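You operate a simulated robot arm through the tools that you are given. There is no shell and no other tool. Be economical: measure what you need, move in short steps, check, and stop when the job is done.

You run a simulated robot arm. Do the job below in one go: nothing can be reset, and whatever is moved stays where it is left.

Task
Put the red lidded jar from the side worktop on the blue plant pot. Put the fruit bag on the side worktop away on the long worktop. Open the pan cupboard door on the window side, take the pan on the side worktop and put it away on the pan cupboard second shelf from the bottom and shut the side again. The order is free. Set down upright: red lidded jar, fruit bag.

Only the result counts: the job must be done as asked and must still hold three seconds after the hand-in. Knocking over, shifting, dropping, spilling or breaking anything else fails it.

Robot
A 6-joint arm with a two-finger parallel gripper on a trunk, on a base that drives. Base frame: it is fixed to the floor where the robot stands at the start and does not move with it; the origin is under the middle of the robot, x ahead of it, y to its left, z up. Readings come in mm, degrees, newtons and seconds.
Its first joint turns from -166.0 to 166.0 degrees. Places, roughly: long worktop [-1400, 1000, 900]; pan cupboard door on the window side [600, -1900, 1100]; pan cupboard second shelf [900, -1700, 500]. Payload 3.43 kg.
The TCP is the grasp point between the finger pads, 34 mm short of the fingertips. In the tool frame z runs along the fingers and y along their closing line. Largest opening 128 mm; finger width 24, thickness 12; the body of the gripper, 48 by 130 mm, starts 96 mm behind the TCP.
Orientation is told as [roll, pitch, yaw] about the base's x, y, z axes, in that order, counted from this pose: with the fingers straight down and closing along the base's y, the tool's x points along the base's -x, its y along +y and its z along -z.

Tools
- The arm moves only by the tool step_arm. Its argument "commands" is a list of rows, each a list of 7 numbers: the shift along the tool's x, y, z in mm, then the turn, a rotation vector about the tool's x, y, z in degrees, then the finger opening in mm, from 0 to 128. In form: [[tx, ty, tz, ax, ay, az, hand], ...]. A call has 1 to 20 rows; each row is the pose to reach, as a shift and turn from the pose commanded when the call began, along the tool's axes at that moment. A row lasts 0.2 s, in which the tool goes at most 50 mm and 8.6 degrees; a call with a longer step from one row to the next is refused whole, and so is a gripper value outside its range. A pose out of reach is approached as far as the arm can. The call stops where the force on the tool passes 40 N (or 10 N more than at its start, if that is more) or the arm is blocked; 0.2 s more then pass. The fingers move at their own pace (about 153 mm/s each) and stop on an object; they squeeze with about 30 N. The grip force told is the motor's: it shows also when the fingers shut on nothing. Time passes only in rows, and 0.2 s behind the last, so rows that repeat a pose let the fingers close. The reply holds the time, the measured pose of the TCP, the force on the tool along the base axes, the opening and the grip force, in the units named above and with some noise, with the torque about the TCP (base axes, N m) and any sound that the robot's microphone picked up.
- Cameras (640 x 400 px; columns grow to the right, rows downward): "scene" is now at [97.6, 139.8, 1190]; the picture's right is [-0.98, -0.21, 0.00], its down [-0.13, 0.63, -0.76] and it looks along [0.16, -0.75, -0.65] (base axes); focal length 214 px, centre (320, 200). "wrist" rides on the gripper at [76, -11, -160] in the tool frame; the picture's right is [0.15, 0.99, 0.00], its down [-0.88, 0.13, -0.46] and it looks along [-0.45, 0.07, 0.89] (tool axes); focal length 234 px, centre (320, 200). There is no depth. A picture from a camera that has moved, and an enlarged one, comes with that camera's place and axes in the base frame and with its lens.
- capture(camera): a new picture of that camera. It takes no simulated time.
- drive_base(legs): drives the robot by 1 to 6 legs, each [ahead, left, turn to the left] in mm, mm and degrees, along the robot's own axes; the way and the turn of a leg run together, so that a leg with both is an arc; at most 1500 mm and 180 degrees a leg. The arm and the cameras ride along, it lands a little off, and it stops where it bumps. It gives what a move gives.
- turn_head(pan, tilt): turns the head with the scene camera to pan (to the left, within 143 degrees either way) and tilt (down, from -29 to 69), counted from straight ahead of the robot. It gives what a move gives.
- zoom(camera, box): a new picture of the part [left, top, right, bottom] of that camera's present view, enlarged. It takes no simulated time.
- sign_off(): hands the job in; it is judged then, once.

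Work in short steps. Places have to be worked out from the pictures, the camera data and where the tool is seen: move nearer, look again, correct. Check each grasp and each placing, and mend what went wrong. You have 165 turns and 120 pictures in all, those below and enlarged ones among them. Open the gripper and draw the arm clear of the work before you hand the job in, unless the task says otherwise.

The tools are called after "Request:" as name(argument=value, ...) on one line, values as JSON. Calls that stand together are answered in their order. step_arm: Moves the arm, as the interface text tells. Its arguments: {"type":"object","properties":{"commands":{"type":"array","items":{"type":"array","items":{"type":"number"}}}},"required":["commands"]} The other tools are called the same way: drive_base (legs) drives the base; turn_head (pan, tilt) turns the head that bears the scene camera; capture (camera) takes a picture; zoom (camera, box) takes an enlarged picture of a part of a camera's view; sign_off () hands the job in.

At the start:

```text
time: 0.0
position: [681.4, -44.5, 998.9]
ee_rot: [0.0, 0.0, 0.0]
wrist_force: [-0.3, 1.0, -0.3]
moment: [0.03, -0.03, 0.05]
width: 128.0
gripper_force: 0.2
robot x, y, heading: [0.1, -0.1, 0.0]
head pan, tilt: [-78.0, 40.2]
```

scene: 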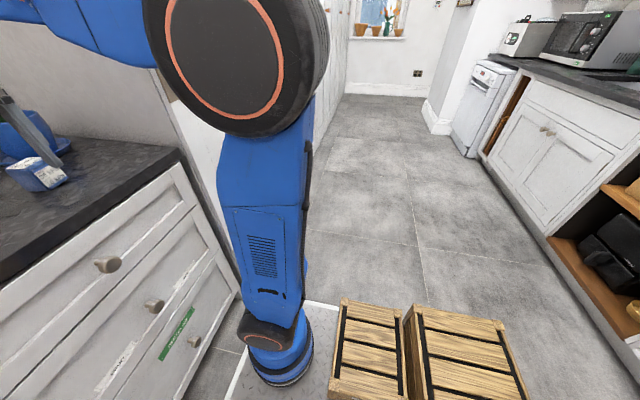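
wrist: 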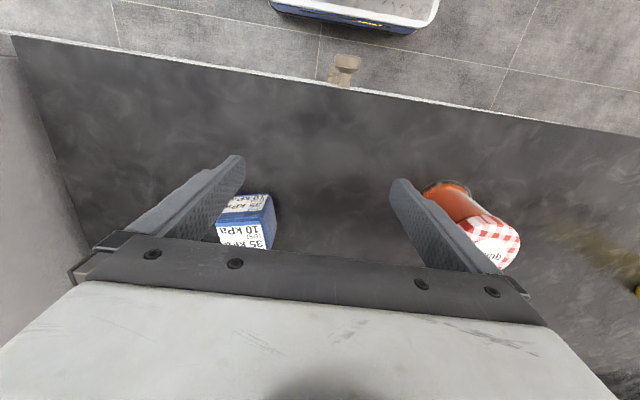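

The wrist view shows a jar with a red gingham lid and a blue box on the worktop ahead. I turn the head to survey ahead.

Request:
turn_head(pan=0, tilt=30)

Request:
capture(camera="scene")

Request:
turn_head(pan=70, tilt=30)

Request:
capture(camera="scene")

Request:
turn_head(pan=140, tilt=20)

Request:
capture(camera="scene")

Request:
turn_head(pan=-130, tilt=20)

Request:
capture(camera="scene")

```text
time: 1.5
position: [681.0, -43.9, 999.6]
ee_rot: [-0.1, 0.0, 0.1]
wrist_force: [0.2, 0.9, 0.8]
moment: [-0.01, 0.01, -0.06]
width: 127.9
gripper_force: 0.1
robot x, y, heading: [2.1, -0.4, -0.2]
head pan, tilt: [0.0, 30.0]
```

```text
117 pictures are left
camera scene: at [170.3, 222.8, 1205.7], right [0.0, -1.0, 0.0], down [-0.5, 0.0, -0.87], along [0.87, 0.0, -0.5], focal length 214 px, centre (320, 200)
```

scene: 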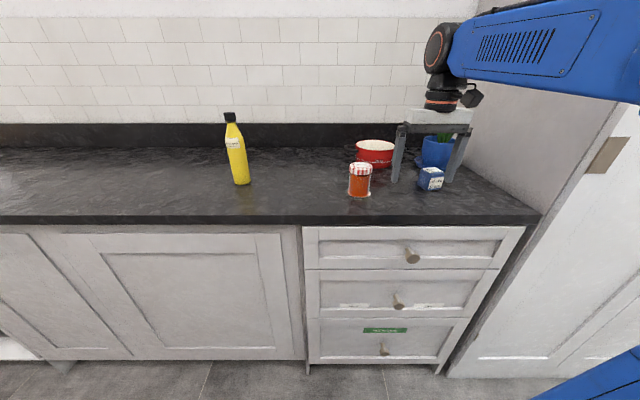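

```text
time: 2.9
position: [680.5, -44.9, 999.9]
ee_rot: [0.0, 0.1, 0.0]
wrist_force: [0.4, 0.1, -0.2]
moment: [-0.01, 0.02, 0.0]
width: 127.8
gripper_force: 0.1
robot x, y, heading: [-2.6, -1.0, 0.1]
head pan, tilt: [70.0, 30.0]
```

```text
116 pictures are left
camera scene: at [110.9, 307.8, 1205.7], right [0.94, -0.34, 0.0], down [-0.17, -0.47, -0.87], along [0.3, 0.81, -0.5], focal length 214 px, centre (320, 200)
```

scene: 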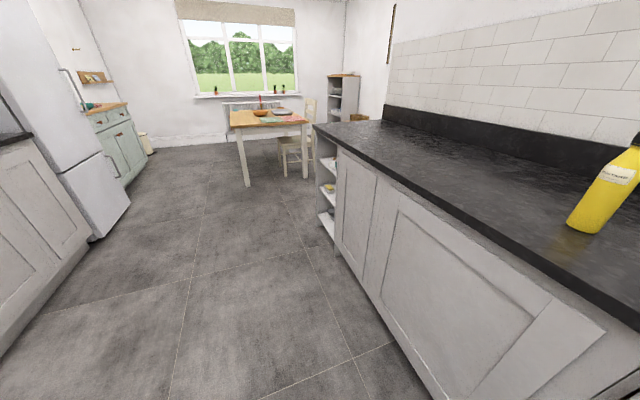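

```text
time: 4.3
position: [680.3, -44.1, 1000.2]
ee_rot: [0.0, 0.0, 0.1]
wrist_force: [0.2, -1.0, -0.8]
moment: [-0.01, 0.0, -0.01]
width: 128.0
gripper_force: 0.0
robot x, y, heading: [-0.6, 4.7, -0.2]
head pan, tilt: [140.0, 20.0]
```

```text
115 pictures are left
camera scene: at [8.6, 282.8, 1221.8], right [0.64, 0.77, 0.0], down [0.26, -0.22, -0.94], along [-0.72, 0.6, -0.34], focal length 214 px, centre (320, 200)
```

scene: 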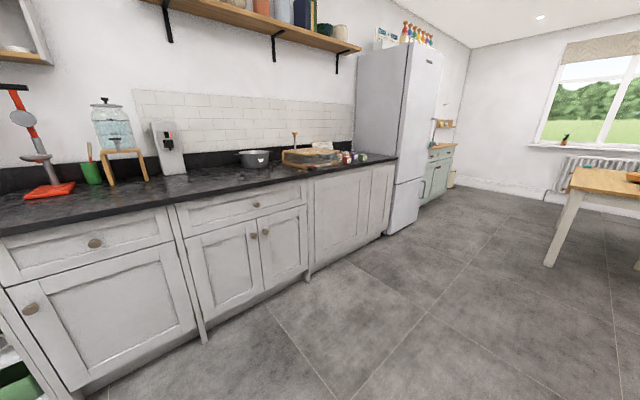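

```text
time: 8.1
position: [682.8, -43.4, 1000.6]
ee_rot: [0.0, 0.1, -0.1]
wrist_force: [0.5, 0.2, -0.2]
moment: [-0.01, 0.0, 0.04]
width: 128.2
gripper_force: 0.0
robot x, y, heading: [2.1, 2.2, -0.2]
head pan, tilt: [-130.0, 20.0]
```

```text
114 pictures are left
camera scene: at [20.1, 151.5, 1221.8], right [-0.77, 0.64, 0.0], down [0.22, 0.26, -0.94], along [-0.6, -0.72, -0.34], focal length 214 px, centre (320, 200)
```

scene: 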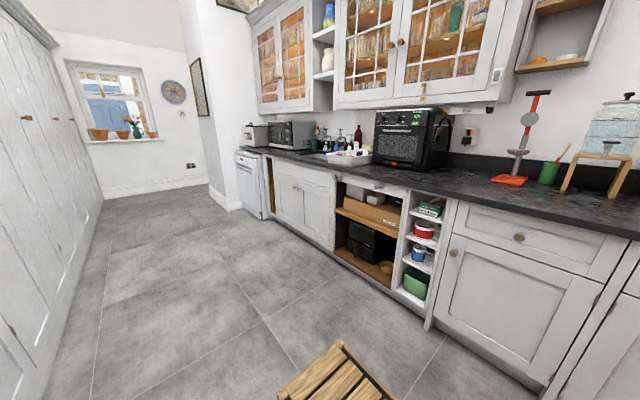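

I survey ahead more closely for jar, pan, fruit bag and plant pot.

Request:
turn_head(pan=-20, tilt=30)

Request:
zoom(camera="scene", box=[160, 80, 480, 280])

Request:
turn_head(pan=40, tilt=25)

Request:
capture(camera="scene")

```text
time: 9.9
position: [682.0, -43.9, 999.4]
ee_rot: [0.0, 0.0, 0.0]
wrist_force: [0.0, -0.6, 0.0]
moment: [0.0, 0.0, -0.01]
width: 127.9
gripper_force: 0.0
robot x, y, heading: [0.6, -0.8, -0.2]
head pan, tilt: [-20.0, 30.0]
```

```text
2.00 times, centred on (320, 180) of scene
camera zoom: at [164.9, 191.9, 1205.7], right [-0.34, -0.94, 0.0], down [-0.47, 0.17, -0.87], along [0.81, -0.3, -0.5], focal length 429 px, centre (320, 240)
```

zoom: 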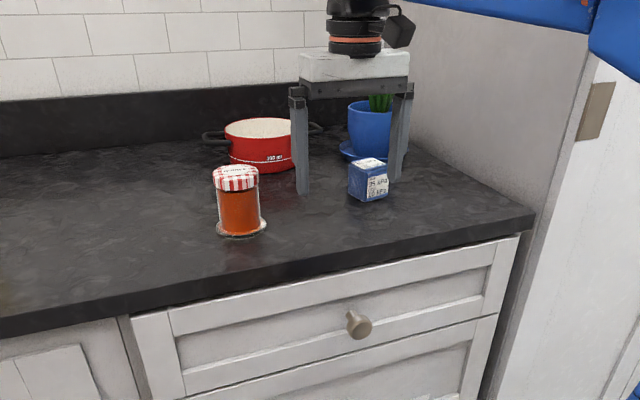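

```text
time: 11.2
position: [680.8, -43.9, 999.7]
ee_rot: [0.0, 0.0, 0.0]
wrist_force: [-0.7, 0.0, -1.0]
moment: [0.05, -0.02, -0.02]
width: 127.9
gripper_force: 0.0
robot x, y, heading: [-0.7, -1.6, 0.0]
head pan, tilt: [40.0, 25.0]
```

```text
112 pictures are left
camera scene: at [150.5, 282.0, 1213.7], right [0.64, -0.77, 0.0], down [-0.32, -0.27, -0.91], along [0.69, 0.58, -0.42], focal length 214 px, centre (320, 200)
```

scene: 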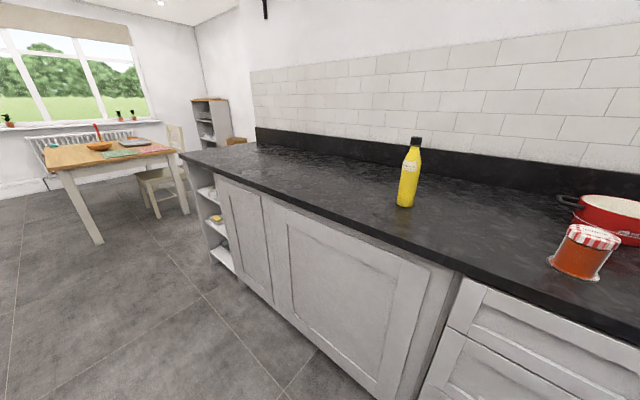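

I zoom on the yellow item and the blue box to identify them.

Request:
zoom(camera="scene", box=[370, 125, 450, 215])

Request:
capture(camera="wrist")

Request:
zoom(camera="wrist", box=[180, 160, 540, 300])

Request:
turn_head(pan=-35, tilt=30)

Request:
zoom(camera="scene", box=[240, 80, 400, 200])

```text
4.44 times, centred on (410, 170) of scene
camera zoom: at [150.5, 282.0, 1213.7], right [0.64, -0.77, 0.0], down [-0.32, -0.27, -0.91], along [0.69, 0.58, -0.42], focal length 953 px, centre (-80, 333)
```

zoom: 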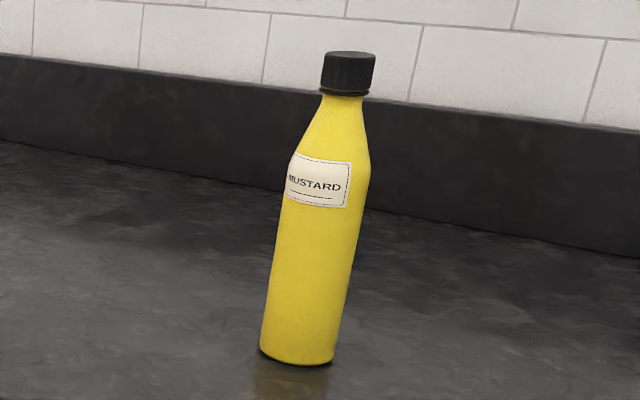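

```text
110 pictures are left
camera wrist: at [607.0, -54.6, 1159.0], right [-0.15, 0.99, 0.0], down [0.88, 0.13, 0.46], along [0.45, 0.07, -0.89], focal length 234 px, centre (320, 200)
```

wrist: 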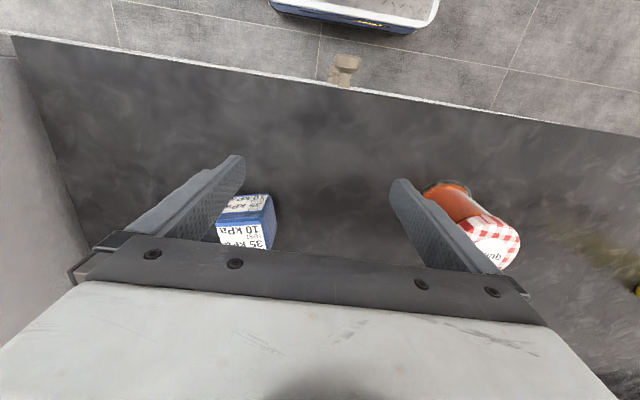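

```text
1.78 times, centred on (360, 230) of wrist
camera zoom: at [607.0, -54.6, 1159.0], right [-0.15, 0.99, 0.0], down [0.88, 0.13, 0.46], along [0.45, 0.07, -0.89], focal length 416 px, centre (249, 147)
```

zoom: 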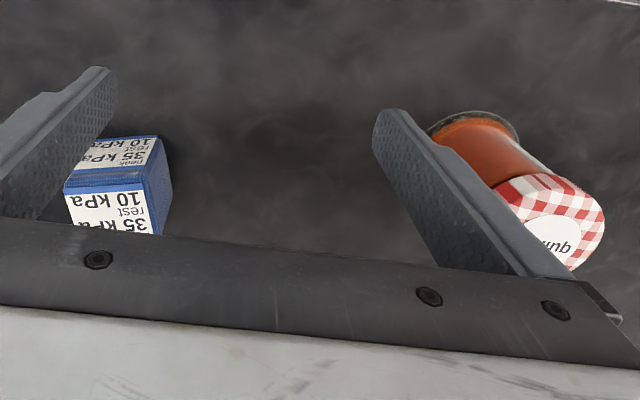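

```text
time: 12.7
position: [681.2, -44.8, 1000.8]
ee_rot: [0.0, -0.1, 0.0]
wrist_force: [-0.3, -0.7, -1.1]
moment: [-0.07, 0.0, 0.0]
width: 128.2
gripper_force: 0.0
robot x, y, heading: [2.4, -1.3, 0.1]
head pan, tilt: [-35.0, 30.0]
```

```text
3.33 times, centred on (320, 140) of scene
camera zoom: at [154.0, 171.0, 1205.7], right [-0.57, -0.82, 0.0], down [-0.41, 0.29, -0.87], along [0.71, -0.5, -0.5], focal length 715 px, centre (320, 400)
```

zoom: 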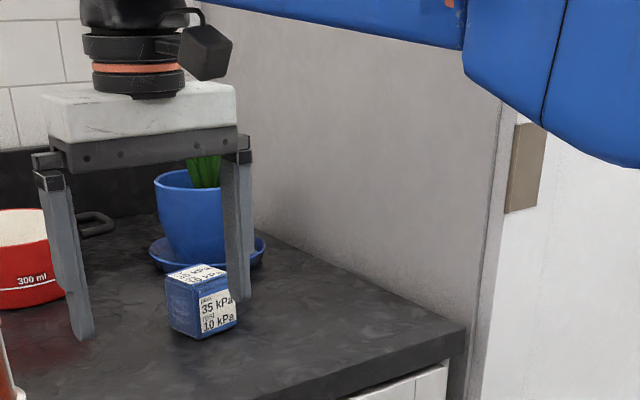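

The gripper hides part of the worktop. I raise and draw the arm back, then look again.

Request:
step_arm(commands=[[0, 0, -50, 0, 0, 0, 128], [40, 0, -90, 0, 0, 0, 128], [80, 0, -120, 0, 0, 0, 128], [120, 0, -150, 0, 0, 0, 128], [160, 0, -180, 0, 0, 0, 128], [200, 0, -200, 0, 0, 0, 128]])

Request:
turn_head(pan=-30, tilt=30)

Request:
capture(camera="wrist")

Request:
zoom(camera="scene", box=[180, 80, 380, 205])

```text
refused: row 2 steps farther than a row can; nothing moved
```

```text
time: 13.4
position: [681.5, -43.7, 1000.9]
ee_rot: [0.0, 0.0, 0.0]
wrist_force: [-0.7, 0.5, -0.3]
moment: [0.01, -0.02, 0.04]
width: 128.1
gripper_force: 0.0
robot x, y, heading: [0.3, 1.0, -0.1]
head pan, tilt: [-30.0, 30.0]
```

```text
107 pictures are left
camera wrist: at [607.0, -54.6, 1159.0], right [-0.15, 0.99, 0.0], down [0.88, 0.13, 0.46], along [0.45, 0.07, -0.89], focal length 234 px, centre (320, 200)
```

wrist: 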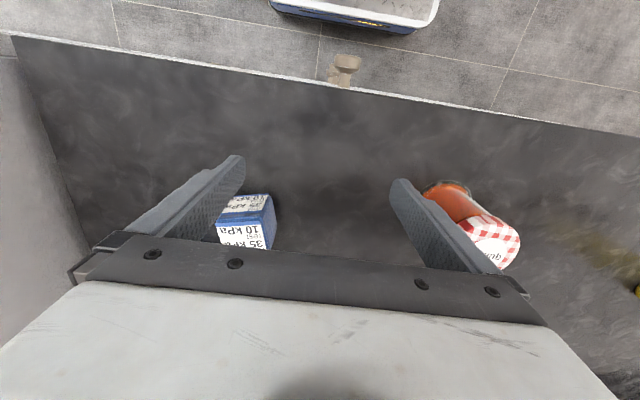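

```text
3.20 times, centred on (280, 142) of scene
camera zoom: at [158.2, 177.6, 1205.7], right [-0.5, -0.87, 0.0], down [-0.43, 0.25, -0.87], along [0.75, -0.43, -0.5], focal length 686 px, centre (448, 384)
```

zoom: 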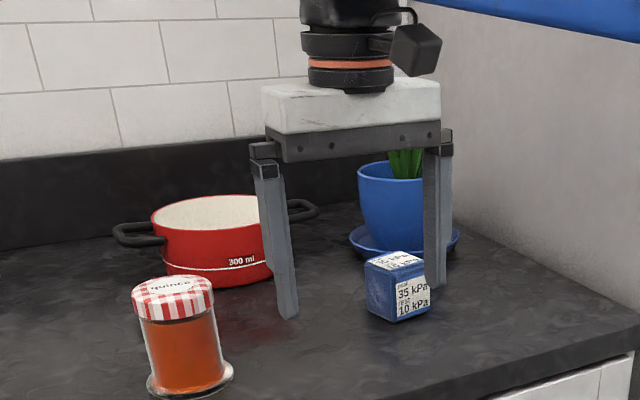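

Row step limit is 50 mm in total; I retry with smaller steps.

Request:
step_arm(commands=[[0, 0, -48, 0, 0, 0, 128], [20, 0, -90, 0, 0, 0, 128], [55, 0, -120, 0, 0, 0, 128], [90, 0, -150, 0, 0, 0, 128], [125, 0, -180, 0, 0, 0, 128], [160, 0, -200, 0, 0, 0, 128], [205, 0, -210, 0, 0, 0, 128], [250, 0, -210, 0, 0, 0, 128]])

Request:
capture(camera="wrist")

Request:
capture(camera="scene")

```text
time: 15.2
position: [474.6, -34.1, 1135.2]
ee_rot: [0.1, -1.0, -0.1]
wrist_force: [0.2, -0.2, -0.1]
moment: [-0.02, 0.05, 0.02]
width: 128.1
gripper_force: 0.1
out of reach, approached as far as the arm can: row 5, 6, 7, 8
robot x, y, heading: [-2.5, 0.0, 0.4]
head pan, tilt: [-30.0, 30.0]
```

```text
105 pictures are left
camera wrist: at [397.7, -46.1, 1294.6], right [-0.15, 0.99, 0.0], down [0.87, 0.13, 0.47], along [0.47, 0.07, -0.88], focal length 234 px, centre (320, 200)
```

wrist: 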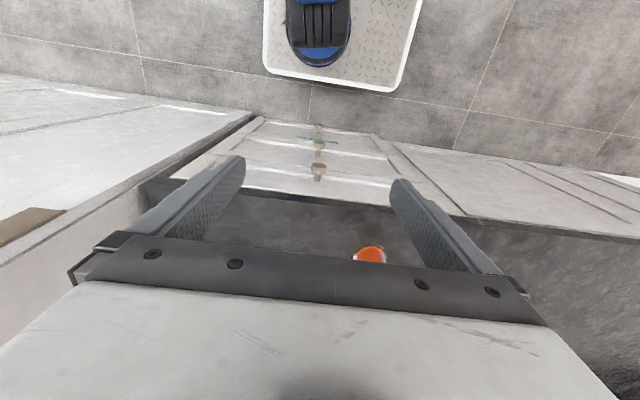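

```text
104 pictures are left
camera scene: at [158.5, 177.7, 1205.7], right [-0.5, -0.87, 0.0], down [-0.43, 0.25, -0.87], along [0.75, -0.43, -0.5], focal length 214 px, centre (320, 200)
```

scene: 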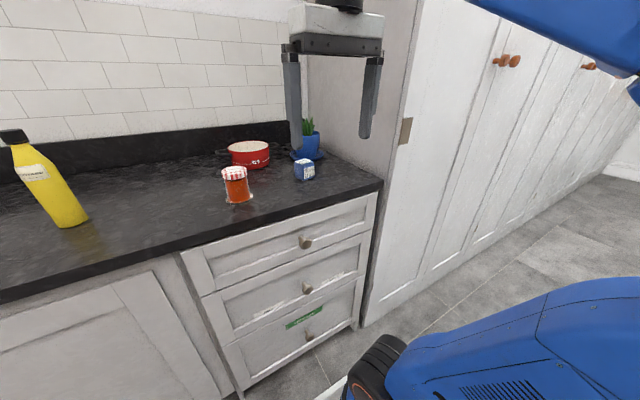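

Request:
zoom(camera="scene", box=[210, 110, 340, 210])

Request:
turn_head(pan=-20, tilt=35)

Request:
zoom(camera="scene", box=[200, 80, 360, 180])

```text
4.00 times, centred on (275, 160) of scene
camera zoom: at [158.5, 177.7, 1205.7], right [-0.5, -0.87, 0.0], down [-0.43, 0.25, -0.87], along [0.75, -0.43, -0.5], focal length 858 px, centre (500, 360)
```

zoom: 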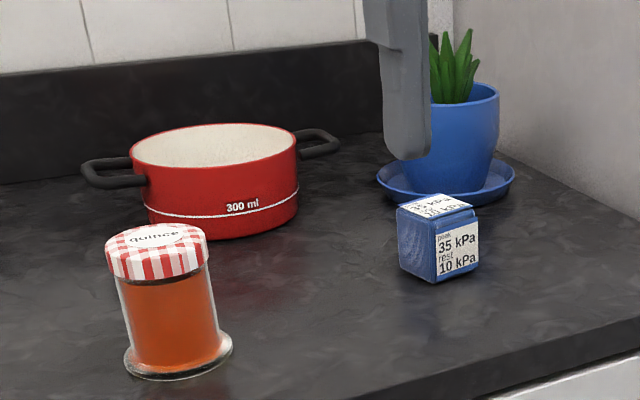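

```text
time: 15.9
position: [475.1, -34.7, 1137.8]
ee_rot: [0.2, -1.1, 0.0]
wrist_force: [0.2, -0.2, -0.5]
moment: [-0.01, 0.02, -0.01]
width: 128.1
gripper_force: 0.1
robot x, y, heading: [-0.1, 0.1, -0.1]
head pan, tilt: [-20.0, 35.0]
```

```text
4.00 times, centred on (280, 130) of scene
camera zoom: at [162.6, 192.7, 1198.0], right [-0.34, -0.94, 0.0], down [-0.54, 0.2, -0.82], along [0.77, -0.28, -0.57], focal length 858 px, centre (480, 480)
```

zoom: 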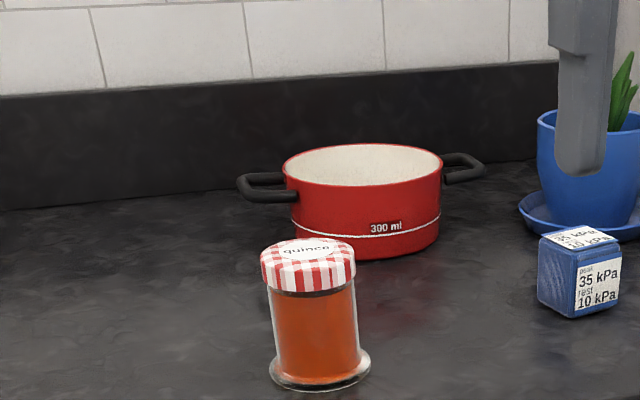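

No bag seen yet; I look along the left end and other surfaces.

Request:
turn_head(pan=50, tilt=15)

Request:
zoom(camera="scene", box=[180, 100, 420, 250])

Request:
turn_head(pan=85, tilt=12)

Request:
zoom(camera="scene", box=[120, 80, 520, 330])

Request:
turn_head(pan=143, tilt=15)

Request:
zoom(camera="scene", box=[0, 80, 400, 230])

Request:
turn_head(pan=-70, tilt=5)

Request:
capture(camera="scene")

```text
time: 17.3
position: [475.2, -35.0, 1137.1]
ee_rot: [0.3, -1.1, -0.1]
wrist_force: [0.0, -0.2, -0.8]
moment: [-0.01, 0.01, 0.0]
width: 128.1
gripper_force: 0.0
robot x, y, heading: [1.3, 0.1, -0.2]
head pan, tilt: [50.0, 15.0]
```

```text
2.67 times, centred on (300, 175) of scene
camera zoom: at [140.0, 294.4, 1229.9], right [0.77, -0.64, 0.0], down [-0.17, -0.2, -0.97], along [0.62, 0.74, -0.26], focal length 572 px, centre (373, 267)
```

zoom: 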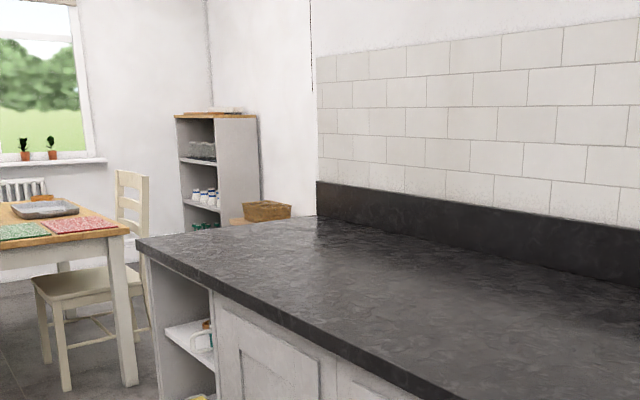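

```text
time: 18.3
position: [474.2, -35.2, 1138.0]
ee_rot: [0.2, -1.1, 0.1]
wrist_force: [-0.1, 0.9, -0.4]
moment: [-0.01, -0.02, 0.0]
width: 128.0
gripper_force: 0.0
robot x, y, heading: [3.1, -0.3, -0.1]
head pan, tilt: [85.0, 12.0]
```

```text
1.60 times, centred on (320, 205) of scene
camera zoom: at [88.1, 315.7, 1234.8], right [1.0, -0.09, 0.0], down [-0.02, -0.21, -0.98], along [0.09, 0.97, -0.21], focal length 343 px, centre (320, 192)
```

zoom: 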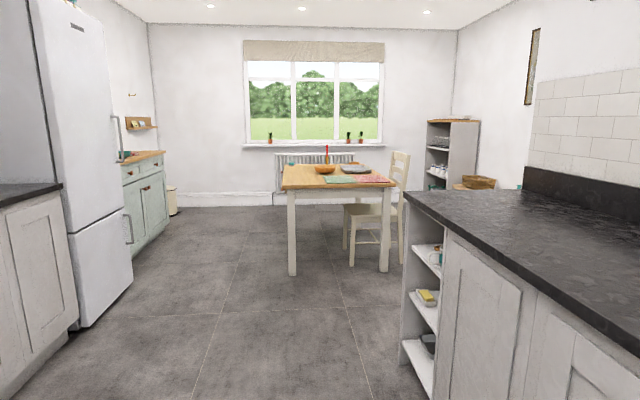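

```text
time: 19.6
position: [475.0, -35.5, 1137.1]
ee_rot: [0.3, -1.1, 0.0]
wrist_force: [0.3, 1.1, -0.1]
moment: [-0.03, -0.02, -0.02]
width: 127.8
gripper_force: 0.1
robot x, y, heading: [-0.1, 0.9, -0.1]
head pan, tilt: [143.0, 15.0]
```

```text
1.60 times, centred on (200, 155) of scene
camera zoom: at [5.3, 279.1, 1229.9], right [0.6, 0.8, 0.0], down [0.21, -0.16, -0.97], along [-0.77, 0.58, -0.26], focal length 343 px, centre (512, 272)
```

zoom: 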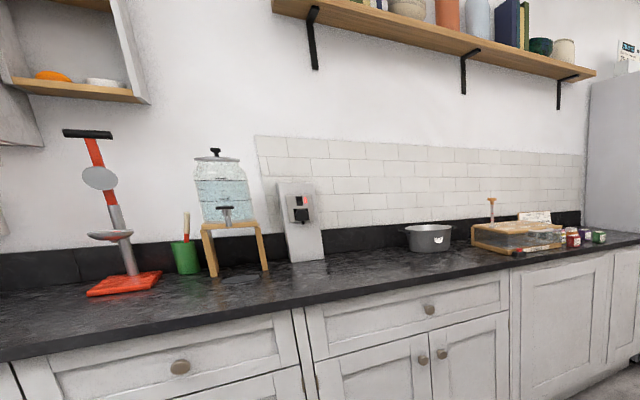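

```text
time: 22.7
position: [475.7, -34.1, 1137.8]
ee_rot: [0.2, -1.0, -0.1]
wrist_force: [0.9, 0.1, 0.0]
moment: [0.0, 0.01, -0.03]
width: 127.9
gripper_force: 0.1
robot x, y, heading: [-0.1, 3.3, -0.1]
head pan, tilt: [-70.0, 5.0]
```

```text
98 pictures are left
camera scene: at [111.3, 136.6, 1246.1], right [-0.94, -0.34, 0.0], down [-0.03, 0.08, -1.0], along [0.34, -0.94, -0.09], focal length 214 px, centre (320, 200)
```

scene: 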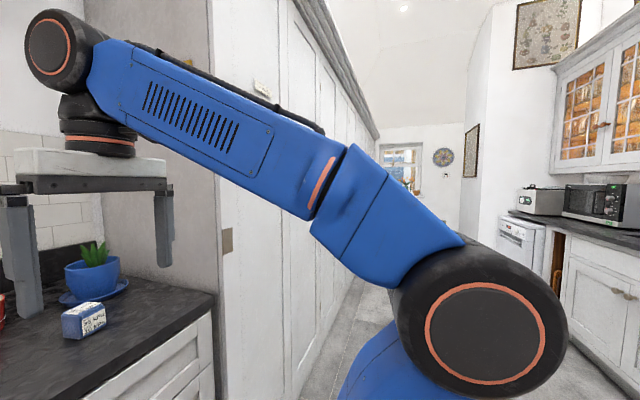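

By elimination the labelled blue cube must be the fruit bag (pressure limits). I check the floor around the robot for driving, and look at the cube close up.

Request:
turn_head(pan=-110, tilt=60)

Request:
capture(camera="scene")

Request:
turn_head(pan=140, tilt=60)

Request:
capture(camera="scene")

```text
time: 23.9
position: [475.0, -35.0, 1137.1]
ee_rot: [0.2, -1.1, 0.0]
wrist_force: [-0.7, -0.7, 0.5]
moment: [0.04, 0.02, 0.0]
width: 128.0
gripper_force: 0.0
robot x, y, heading: [0.1, 3.6, 0.2]
head pan, tilt: [-110.0, 60.0]
```

```text
97 pictures are left
camera scene: at [57.1, 160.1, 1163.7], right [-0.94, 0.34, 0.0], down [0.3, 0.81, -0.5], along [-0.17, -0.47, -0.87], focal length 214 px, centre (320, 200)
```

scene: 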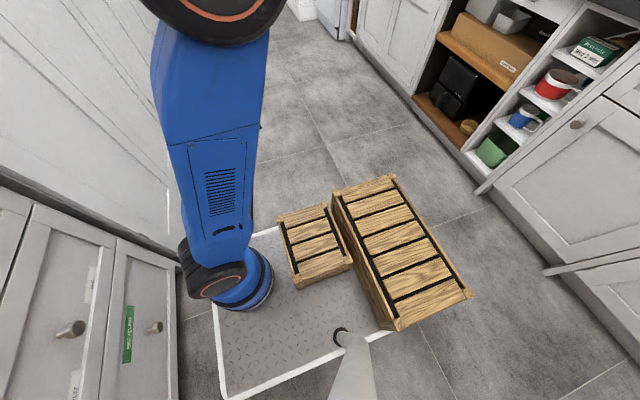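

```text
time: 27.4
position: [474.5, -35.4, 1137.5]
ee_rot: [0.2, -1.0, -0.1]
wrist_force: [-0.4, -0.3, 0.2]
moment: [0.03, 0.0, 0.0]
width: 128.1
gripper_force: 0.0
robot x, y, heading: [-0.2, -1.0, -0.2]
head pan, tilt: [140.0, 60.0]
```

```text
96 pictures are left
camera scene: at [28.8, 265.7, 1163.6], right [0.64, 0.77, 0.0], down [0.66, -0.56, -0.5], along [-0.38, 0.32, -0.87], focal length 214 px, centre (320, 200)
```

scene: 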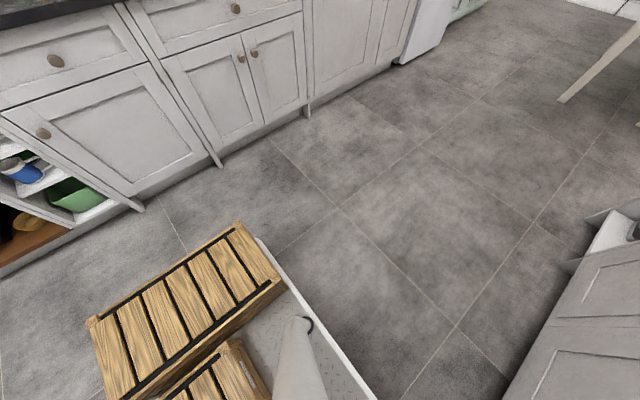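

The crates ride on the platform. I now take the wrist camera above the plant pot (estimated at about (955,-215)) to see how a jar may sit on it.

Request:
step_arm(commands=[[-10, -12, -40, 0, 0, 0, 128], [-45, -35, -55, 0, 0, 0, 128], [-85, -60, -65, 0, 0, 0, 128], [-125, -85, -75, 0, 0, 0, 128], [-165, -110, -80, 0, 0, 0, 128], [-205, -135, -80, 0, 0, 0, 128], [-250, -150, -80, 0, 0, 0, 128], [-295, -160, -80, 0, 0, 0, 128], [-340, -165, -80, 0, 0, 0, 128], [-385, -170, -80, 0, 0, 0, 128], [-425, -170, -80, 0, 0, 0, 128]])

Request:
capture(camera="wrist")

```text
time: 29.8
position: [871.2, -204.0, 1145.0]
ee_rot: [-0.2, -1.1, 0.0]
wrist_force: [-0.6, -0.2, 0.7]
moment: [-0.03, -0.07, -0.02]
width: 128.1
gripper_force: 0.0
out of reach, approached as far as the arm can: row 1, 2, 3, 4, 5, 6, 7, 8, 9, 10, 11
robot x, y, heading: [1.7, 1.3, -0.1]
head pan, tilt: [140.0, 60.0]
```

```text
95 pictures are left
camera wrist: at [793.2, -214.2, 1303.7], right [-0.15, 0.99, -0.01], down [0.87, 0.13, 0.47], along [0.47, 0.06, -0.88], focal length 234 px, centre (320, 200)
```

wrist: 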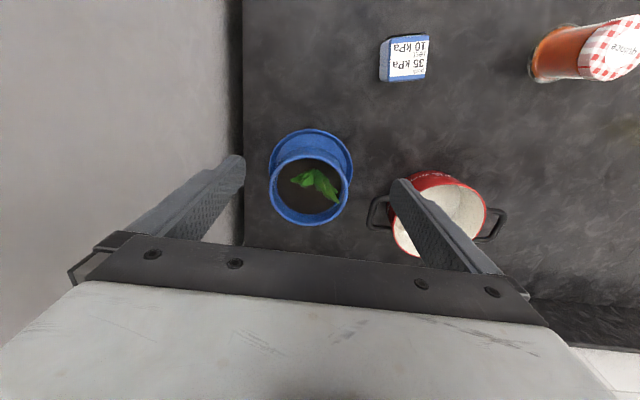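

I zoom on the pot and cube.

Request:
zoom(camera="wrist", box=[240, 110, 400, 240])

Request:
zoom(camera="wrist", box=[360, 15, 640, 260])

```text
3.08 times, centred on (320, 175) of wrist
camera zoom: at [793.2, -214.2, 1303.7], right [-0.15, 0.99, -0.01], down [0.87, 0.13, 0.47], along [0.47, 0.06, -0.88], focal length 720 px, centre (320, 277)
```

zoom: 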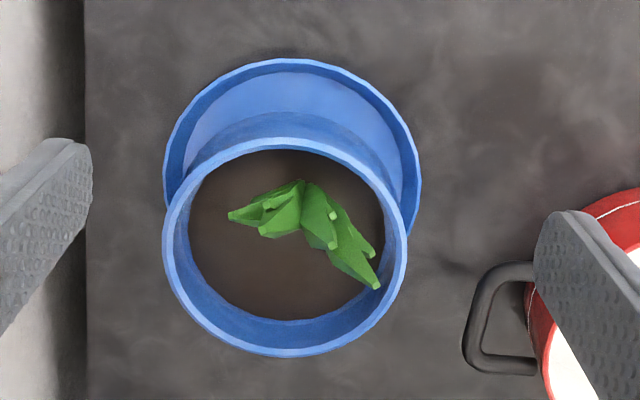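

```text
1.63 times, centred on (500, 138) of wrist
camera zoom: at [793.2, -214.2, 1303.7], right [-0.15, 0.99, -0.01], down [0.87, 0.13, 0.47], along [0.47, 0.06, -0.88], focal length 382 px, centre (26, 302)
```

zoom: 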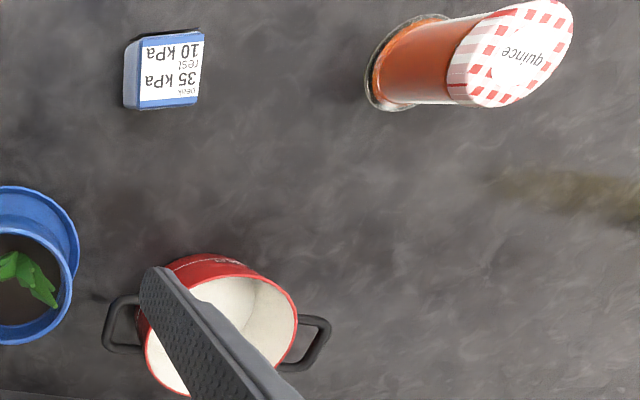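

The pot holds soil and a small plant. Before deciding, I check whether any other blue plant pot or any other bag exists elsewhere.

Request:
turn_head(pan=-95, tilt=5)

Request:
zoom(camera="scene", box=[160, 100, 480, 300])

Request:
turn_head(pan=100, tilt=8)

Request:
zoom(camera="scene", box=[210, 120, 450, 260])

Request:
turn_head(pan=-143, tilt=12)

Request:
capture(camera="scene")

```text
time: 33.1
position: [871.2, -204.0, 1144.0]
ee_rot: [-0.3, -1.0, 0.0]
wrist_force: [0.9, 0.2, 0.6]
moment: [0.01, -0.03, 0.0]
width: 128.0
gripper_force: 0.0
robot x, y, heading: [-1.2, -2.9, -0.3]
head pan, tilt: [-95.0, 5.0]
```

```text
2.00 times, centred on (320, 200) of scene
camera zoom: at [72.0, 131.3, 1246.1], right [-1.0, 0.09, 0.0], down [0.01, 0.09, -1.0], along [-0.09, -0.99, -0.09], focal length 429 px, centre (320, 200)
```

zoom: 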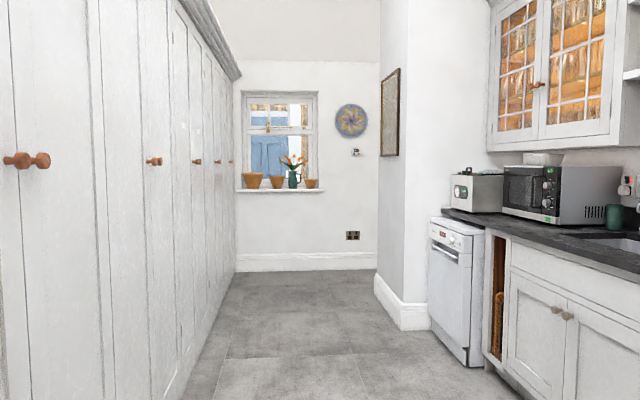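

```text
time: 36.0
position: [872.0, -204.5, 1144.9]
ee_rot: [-0.2, -1.0, 0.0]
wrist_force: [-0.2, 0.1, 0.4]
moment: [-0.03, 0.01, -0.02]
width: 128.0
gripper_force: 0.1
robot x, y, heading: [-2.2, -2.5, -0.0]
head pan, tilt: [100.0, 8.0]
```

```text
2.67 times, centred on (330, 190) of scene
camera zoom: at [63.9, 314.0, 1241.3], right [0.98, 0.17, 0.0], down [0.02, -0.14, -0.99], along [-0.17, 0.98, -0.14], focal length 572 px, centre (293, 227)
```

zoom: 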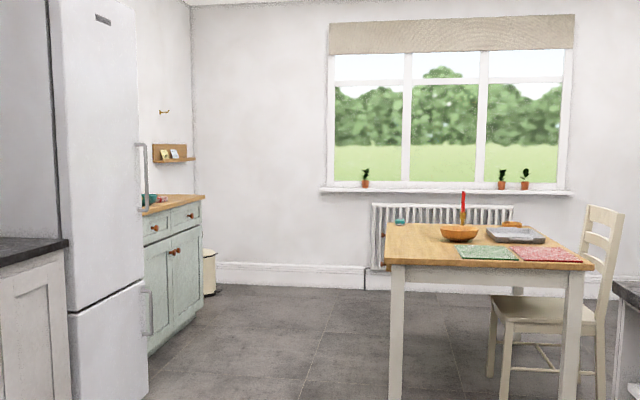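

```text
time: 39.5
position: [871.6, -204.4, 1144.9]
ee_rot: [-0.2, -1.0, 0.0]
wrist_force: [0.9, -0.5, 0.0]
moment: [0.0, 0.01, 0.03]
width: 128.0
gripper_force: 0.0
robot x, y, heading: [-1.3, -2.6, -0.0]
head pan, tilt: [-143.0, 12.0]
```

```text
90 pictures are left
camera scene: at [5.5, 166.7, 1234.8], right [-0.6, 0.8, 0.0], down [0.17, 0.13, -0.98], along [-0.78, -0.59, -0.21], focal length 214 px, centre (320, 200)
```

scene: 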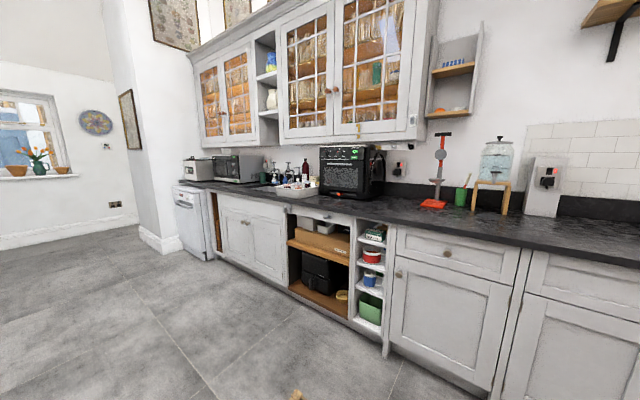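

That is the only blue plant pot. I start with the jar: move back above it at about (720,112).

Request:
step_arm(commands=[[20, 40, 5, 0, 0, 0, 128], [40, 80, 10, 0, 0, 0, 128], [60, 120, 15, 0, 0, 0, 128], [80, 160, 20, 0, 0, 0, 128], [100, 200, 25, 0, 0, 0, 128], [120, 240, 30, 0, 0, 0, 128], [140, 280, 35, 0, 0, 0, 128], [155, 316, 45, 0, 0, 0, 128]])

Request:
capture(camera="wrist")

Request:
turn_head(pan=-10, tilt=30)

Request:
capture(camera="scene")

```text
time: 41.2
position: [712.3, 113.4, 1098.1]
ee_rot: [0.1, 0.0, 0.0]
wrist_force: [-0.3, 1.1, -0.3]
moment: [0.01, 0.01, 0.02]
width: 127.8
gripper_force: 0.1
robot x, y, heading: [0.4, 1.7, -0.1]
head pan, tilt: [-143.0, 12.0]
```

```text
89 pictures are left
camera wrist: at [638.6, 102.9, 1257.4], right [-0.15, 0.99, 0.0], down [0.88, 0.13, 0.46], along [0.45, 0.07, -0.89], focal length 234 px, centre (320, 200)
```

wrist: 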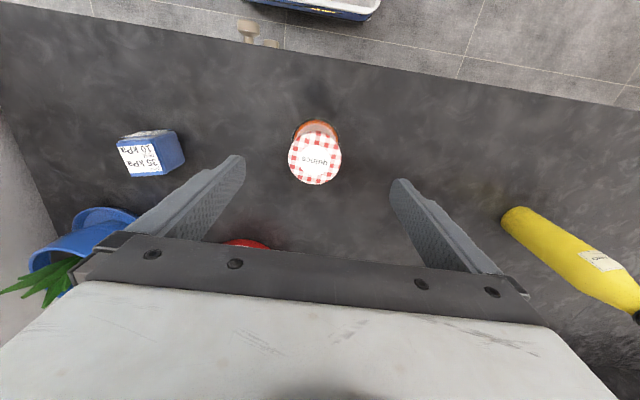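

```text
time: 43.4
position: [713.2, 113.9, 1099.4]
ee_rot: [0.1, 0.0, 0.0]
wrist_force: [-0.2, 1.1, -0.2]
moment: [-0.02, 0.0, -0.02]
width: 128.3
gripper_force: 0.1
robot x, y, heading: [2.1, -1.9, 0.0]
head pan, tilt: [-10.0, 30.0]
```

```text
88 pictures are left
camera scene: at [169.0, 207.1, 1205.7], right [-0.17, -0.98, 0.0], down [-0.49, 0.09, -0.87], along [0.85, -0.15, -0.5], focal length 214 px, centre (320, 200)
```

scene: 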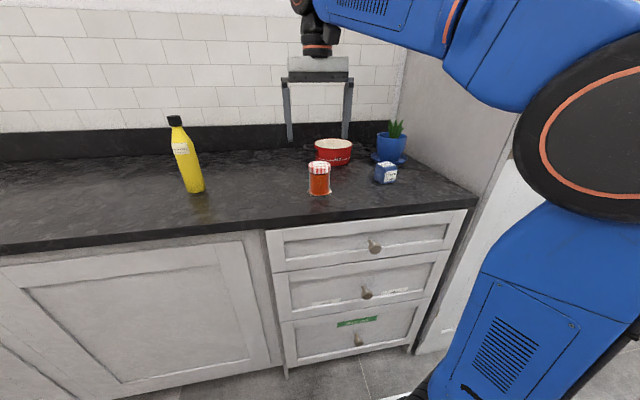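

Lid centre works out to (720,110), top about z 997. Descend to TCP z≈980 and close.

Request:
step_arm(commands=[[-7, -3, 40, 0, 0, 0, 128], [-7, -3, 80, 0, 0, 0, 128], [-7, -3, 118, 0, 0, 0, 128], [-7, -3, 118, 0, 0, 0, 90], [-7, -3, 118, 0, 0, 0, 50], [-7, -3, 118, 0, 0, 0, 50], [-7, -3, 118, 0, 0, 0, 50]])

Request:
zoom(camera="scene", box=[250, 100, 410, 220])

```text
time: 45.0
position: [718.8, 111.5, 983.2]
ee_rot: [-0.1, 0.0, 0.0]
wrist_force: [0.4, 0.3, 0.3]
moment: [0.0, 0.0, 0.01]
width: 61.5
gripper_force: 30.6
robot x, y, heading: [1.6, 1.4, -0.1]
head pan, tilt: [-10.0, 30.0]
```

```text
3.33 times, centred on (330, 160) of scene
camera zoom: at [169.1, 207.2, 1205.7], right [-0.17, -0.98, 0.0], down [-0.49, 0.09, -0.87], along [0.85, -0.15, -0.5], focal length 715 px, centre (287, 333)
```

zoom: 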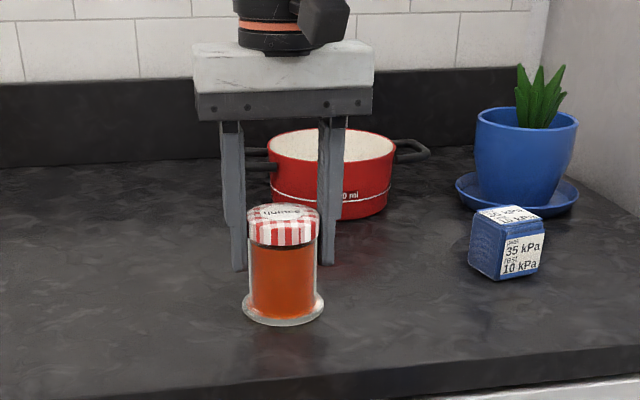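

Grip holds at 61.5 mm. I lift.

Request:
step_arm(commands=[[0, 0, -15, 0, 0, 0, 50], [0, 0, -40, 0, 0, 0, 50], [0, 0, -75, 0, 0, 0, 50], [0, 0, -105, 0, 0, 0, 50], [0, 0, -125, 0, 0, 0, 50], [0, 0, -125, 0, 0, 0, 50]])

Request:
capture(camera="scene")

Request:
capture(camera="wrist")

```text
time: 46.4
position: [721.6, 107.8, 1107.9]
ee_rot: [0.0, 0.0, 0.0]
wrist_force: [0.8, 0.1, -3.6]
moment: [-0.01, -0.01, -0.03]
width: 61.4
gripper_force: 30.7
robot x, y, heading: [1.2, -1.5, 0.1]
head pan, tilt: [-10.0, 30.0]
```

```text
86 pictures are left
camera scene: at [169.1, 207.2, 1205.7], right [-0.17, -0.98, 0.0], down [-0.49, 0.09, -0.87], along [0.85, -0.15, -0.5], focal length 214 px, centre (320, 200)
```

scene: 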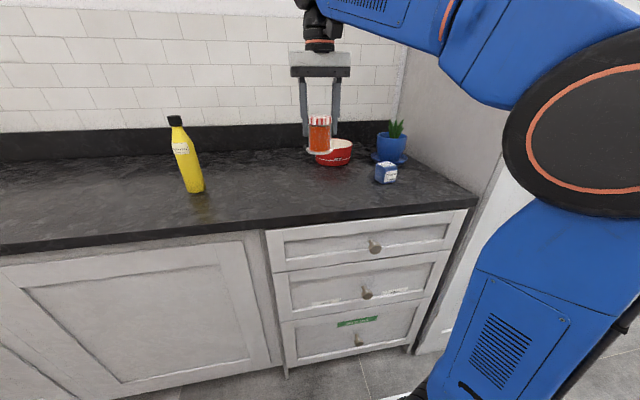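

```text
85 pictures are left
camera wrist: at [645.6, 96.9, 1267.1], right [-0.15, 0.99, 0.0], down [0.88, 0.13, 0.46], along [0.45, 0.07, -0.89], focal length 234 px, centre (320, 200)
```

wrist: 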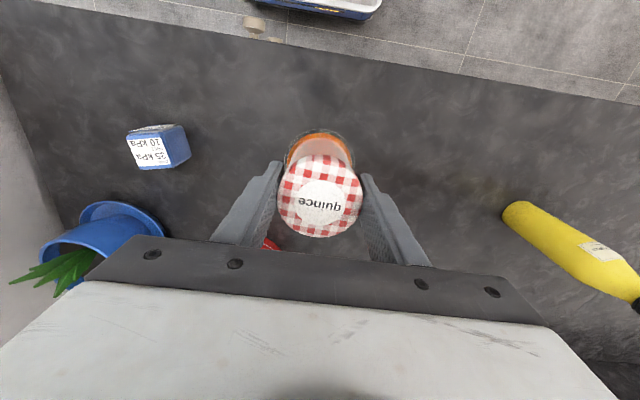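

Jar is held (≈0.37 kg). Leaves reach about z 1068, so I carry it at the highest z (≈1143) to just short of the pot and inspect.

Request:
step_arm(commands=[[-10, -30, -20, 0, 0, 0, 50], [-20, -70, -33, 0, 0, 0, 50], [-30, -110, -35, 0, 0, 0, 50], [-45, -150, -35, 0, 0, 0, 50], [-65, -190, -35, 0, 0, 0, 50], [-85, -230, -35, 0, 0, 0, 50], [-105, -270, -35, 0, 0, 0, 50], [-120, -300, -35, 0, 0, 0, 50], [-120, -317, -35, 0, 0, 0, 50], [-120, -317, -35, 0, 0, 0, 50]])

Request:
turn_head(pan=-30, tilt=25)

Request:
zoom(camera="scene", box=[220, 80, 420, 205])

Request:
capture(camera="wrist")

```text
time: 48.6
position: [838.5, -206.6, 1142.8]
ee_rot: [0.0, 0.0, 0.0]
wrist_force: [-0.3, 0.5, -3.8]
moment: [-0.03, -0.01, -0.01]
width: 61.7
gripper_force: 29.9
robot x, y, heading: [1.5, 1.0, -0.0]
head pan, tilt: [-10.0, 30.0]
```

```text
time: 49.4
position: [837.8, -206.4, 1143.0]
ee_rot: [0.0, 0.1, -0.1]
wrist_force: [0.4, 0.2, -2.8]
moment: [-0.02, 0.0, -0.03]
width: 61.5
gripper_force: 29.8
robot x, y, heading: [-0.3, -0.6, -0.1]
head pan, tilt: [-30.0, 25.0]
```

```text
3.20 times, centred on (320, 142) of scene
camera zoom: at [159.9, 176.8, 1213.7], right [-0.5, -0.87, 0.0], down [-0.37, 0.21, -0.91], along [0.79, -0.45, -0.42], focal length 686 px, centre (320, 384)
```

zoom: 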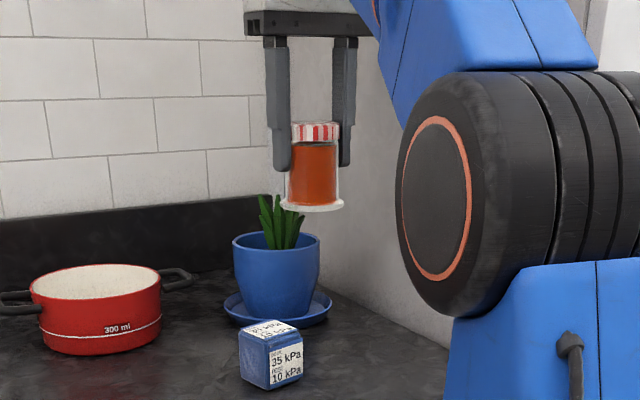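

```text
83 pictures are left
camera wrist: at [764.1, -217.9, 1302.7], right [-0.15, 0.99, 0.0], down [0.88, 0.13, 0.46], along [0.45, 0.07, -0.89], focal length 234 px, centre (320, 200)
```

wrist: 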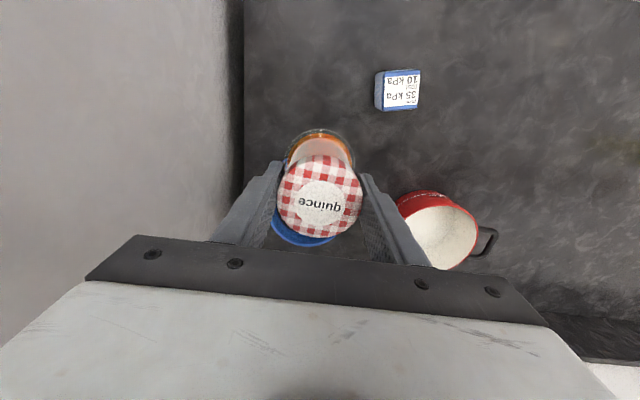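

The plant looks rooted at about (919,-209), off-centre towards me, leaving soil space behind it (pot centre ≈(942,-210)). I go round the leaves on the +y side to x≈965, then look.

Request:
step_arm(commands=[[0, 40, 0, 0, 0, 0, 50], [0, 80, 0, 0, 0, 0, 50], [-40, 85, 0, 0, 0, 0, 50], [-80, 85, 0, 0, 0, 0, 50], [-115, 85, 0, 0, 0, 0, 50], [-130, 85, 0, 0, 0, 0, 50], [-130, 85, 0, 0, 0, 0, 50]])

Request:
capture(camera="wrist")

Request:
zoom(camera="scene", box=[220, 80, 420, 205])

```text
time: 51.0
position: [947.6, -122.7, 1111.1]
ee_rot: [0.0, -0.3, 0.0]
wrist_force: [0.6, 0.8, -3.8]
moment: [-0.02, 0.03, -0.01]
width: 61.2
gripper_force: 29.8
out of reach, approached as far as the arm can: row 4, 5, 6, 7
robot x, y, heading: [0.7, -0.3, -0.1]
head pan, tilt: [-30.0, 25.0]
```

```text
82 pictures are left
camera wrist: at [873.8, -132.7, 1270.3], right [-0.15, 0.99, 0.0], down [0.88, 0.13, 0.46], along [0.46, 0.07, -0.89], focal length 234 px, centre (320, 200)
```

wrist: 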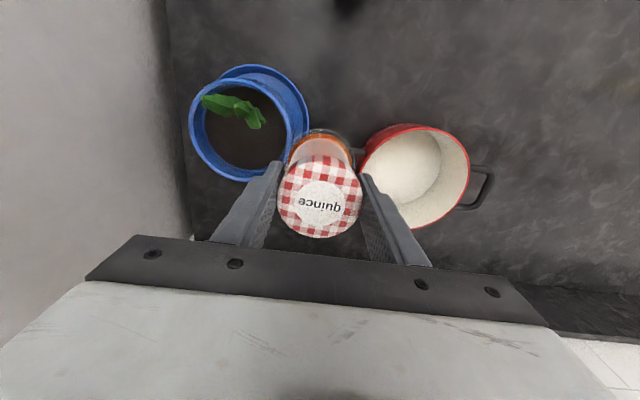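

```text
3.20 times, centred on (320, 142) of scene
camera zoom: at [159.8, 176.8, 1213.7], right [-0.5, -0.87, 0.0], down [-0.37, 0.21, -0.91], along [0.78, -0.45, -0.42], focal length 686 px, centre (320, 384)
```

zoom: 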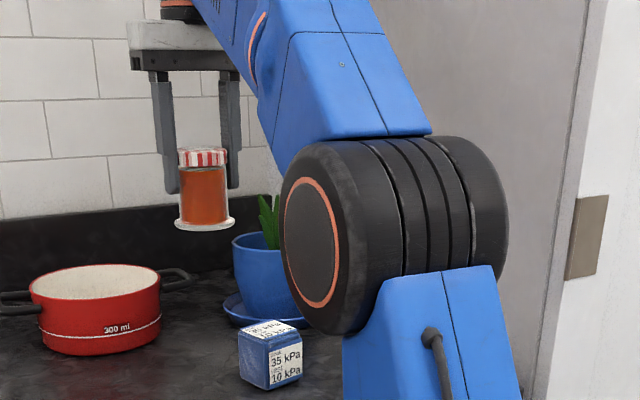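

Reach limits height here. I pull back to x≈840, drive ahead 100 mm, and re-approach.

Request:
step_arm(commands=[[40, 0, 0, 0, 0, 0, 50], [80, 0, -15, 0, 0, 0, 50], [110, 0, -30, 0, 0, 0, 50], [125, 0, -30, 0, 0, 0, 50]])

Request:
drive_base(legs=[[100, 0, 0]])

Request:
capture(camera="wrist")

Request:
capture(camera="scene")

```text
time: 52.0
position: [824.6, -124.1, 1139.6]
ee_rot: [0.0, 0.0, -0.1]
wrist_force: [0.7, -0.3, -3.8]
moment: [-0.01, 0.03, 0.0]
width: 61.4
gripper_force: 30.2
robot x, y, heading: [1.0, -2.1, -0.2]
head pan, tilt: [-30.0, 25.0]
```

```text
time: 53.2
position: [925.7, -122.1, 1139.9]
ee_rot: [0.0, 0.0, 0.2]
wrist_force: [0.0, 0.2, -3.4]
moment: [0.01, 0.0, -0.01]
width: 61.2
gripper_force: 30.1
robot x, y, heading: [98.1, -1.4, 0.3]
head pan, tilt: [-30.0, 25.0]
```

```text
80 pictures are left
camera wrist: at [850.8, -132.8, 1300.1], right [-0.15, 0.99, 0.0], down [0.88, 0.13, 0.46], along [0.45, 0.07, -0.89], focal length 234 px, centre (320, 200)
```

wrist: 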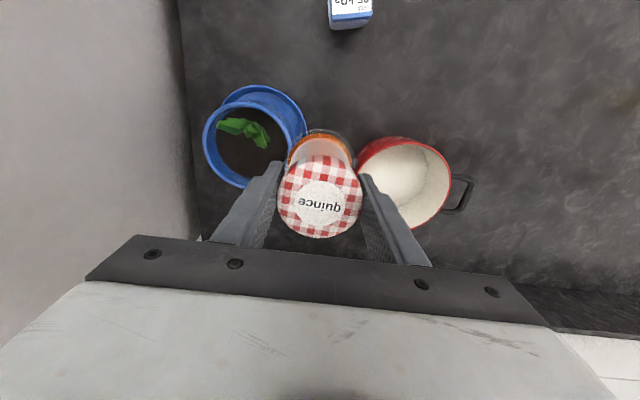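

```text
79 pictures are left
camera scene: at [258.4, 177.1, 1213.7], right [-0.5, -0.87, 0.0], down [-0.37, 0.21, -0.91], along [0.79, -0.45, -0.42], focal length 214 px, centre (320, 200)
```

scene: 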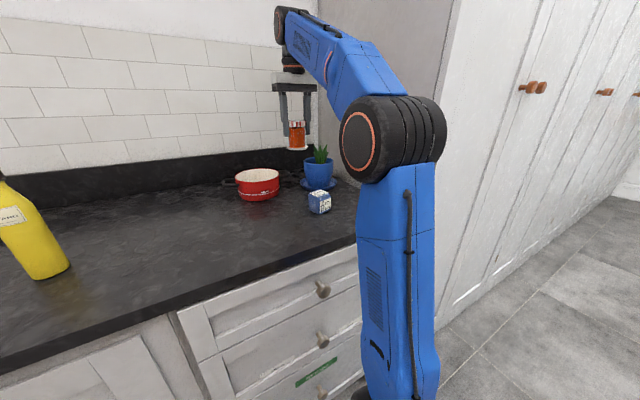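

Zoom on the pot for exact geometry.

Request:
zoom(camera="wrist", box=[180, 70, 340, 200])

Request:
zoom(camera="scene", box=[230, 100, 360, 220])

```text
3.08 times, centred on (260, 135) of wrist
camera zoom: at [850.8, -132.8, 1300.1], right [-0.15, 0.99, 0.0], down [0.88, 0.13, 0.46], along [0.45, 0.07, -0.89], focal length 720 px, centre (505, 400)
```

zoom: 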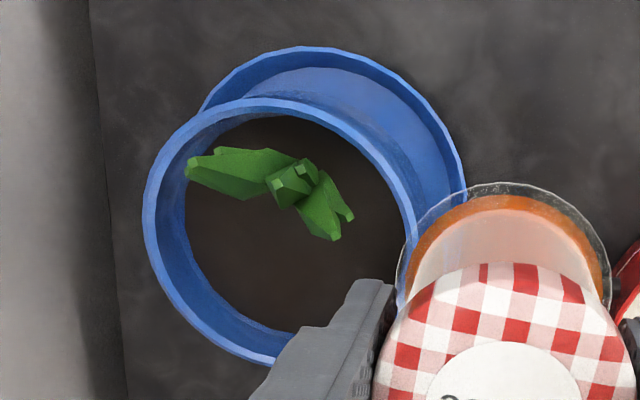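

```text
3.33 times, centred on (295, 160) of scene
camera zoom: at [258.4, 177.1, 1213.7], right [-0.5, -0.87, 0.0], down [-0.37, 0.21, -0.91], along [0.79, -0.45, -0.42], focal length 715 px, centre (403, 333)
```

zoom: 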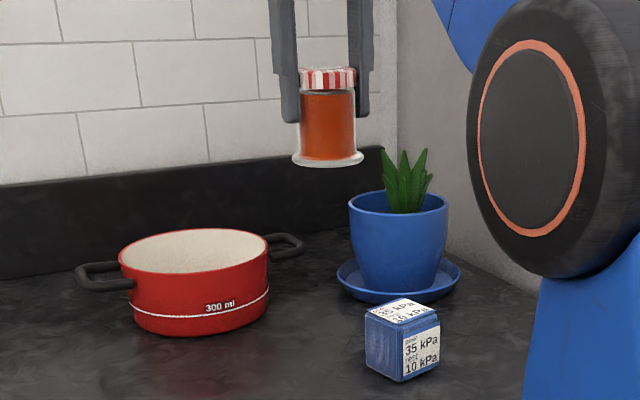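

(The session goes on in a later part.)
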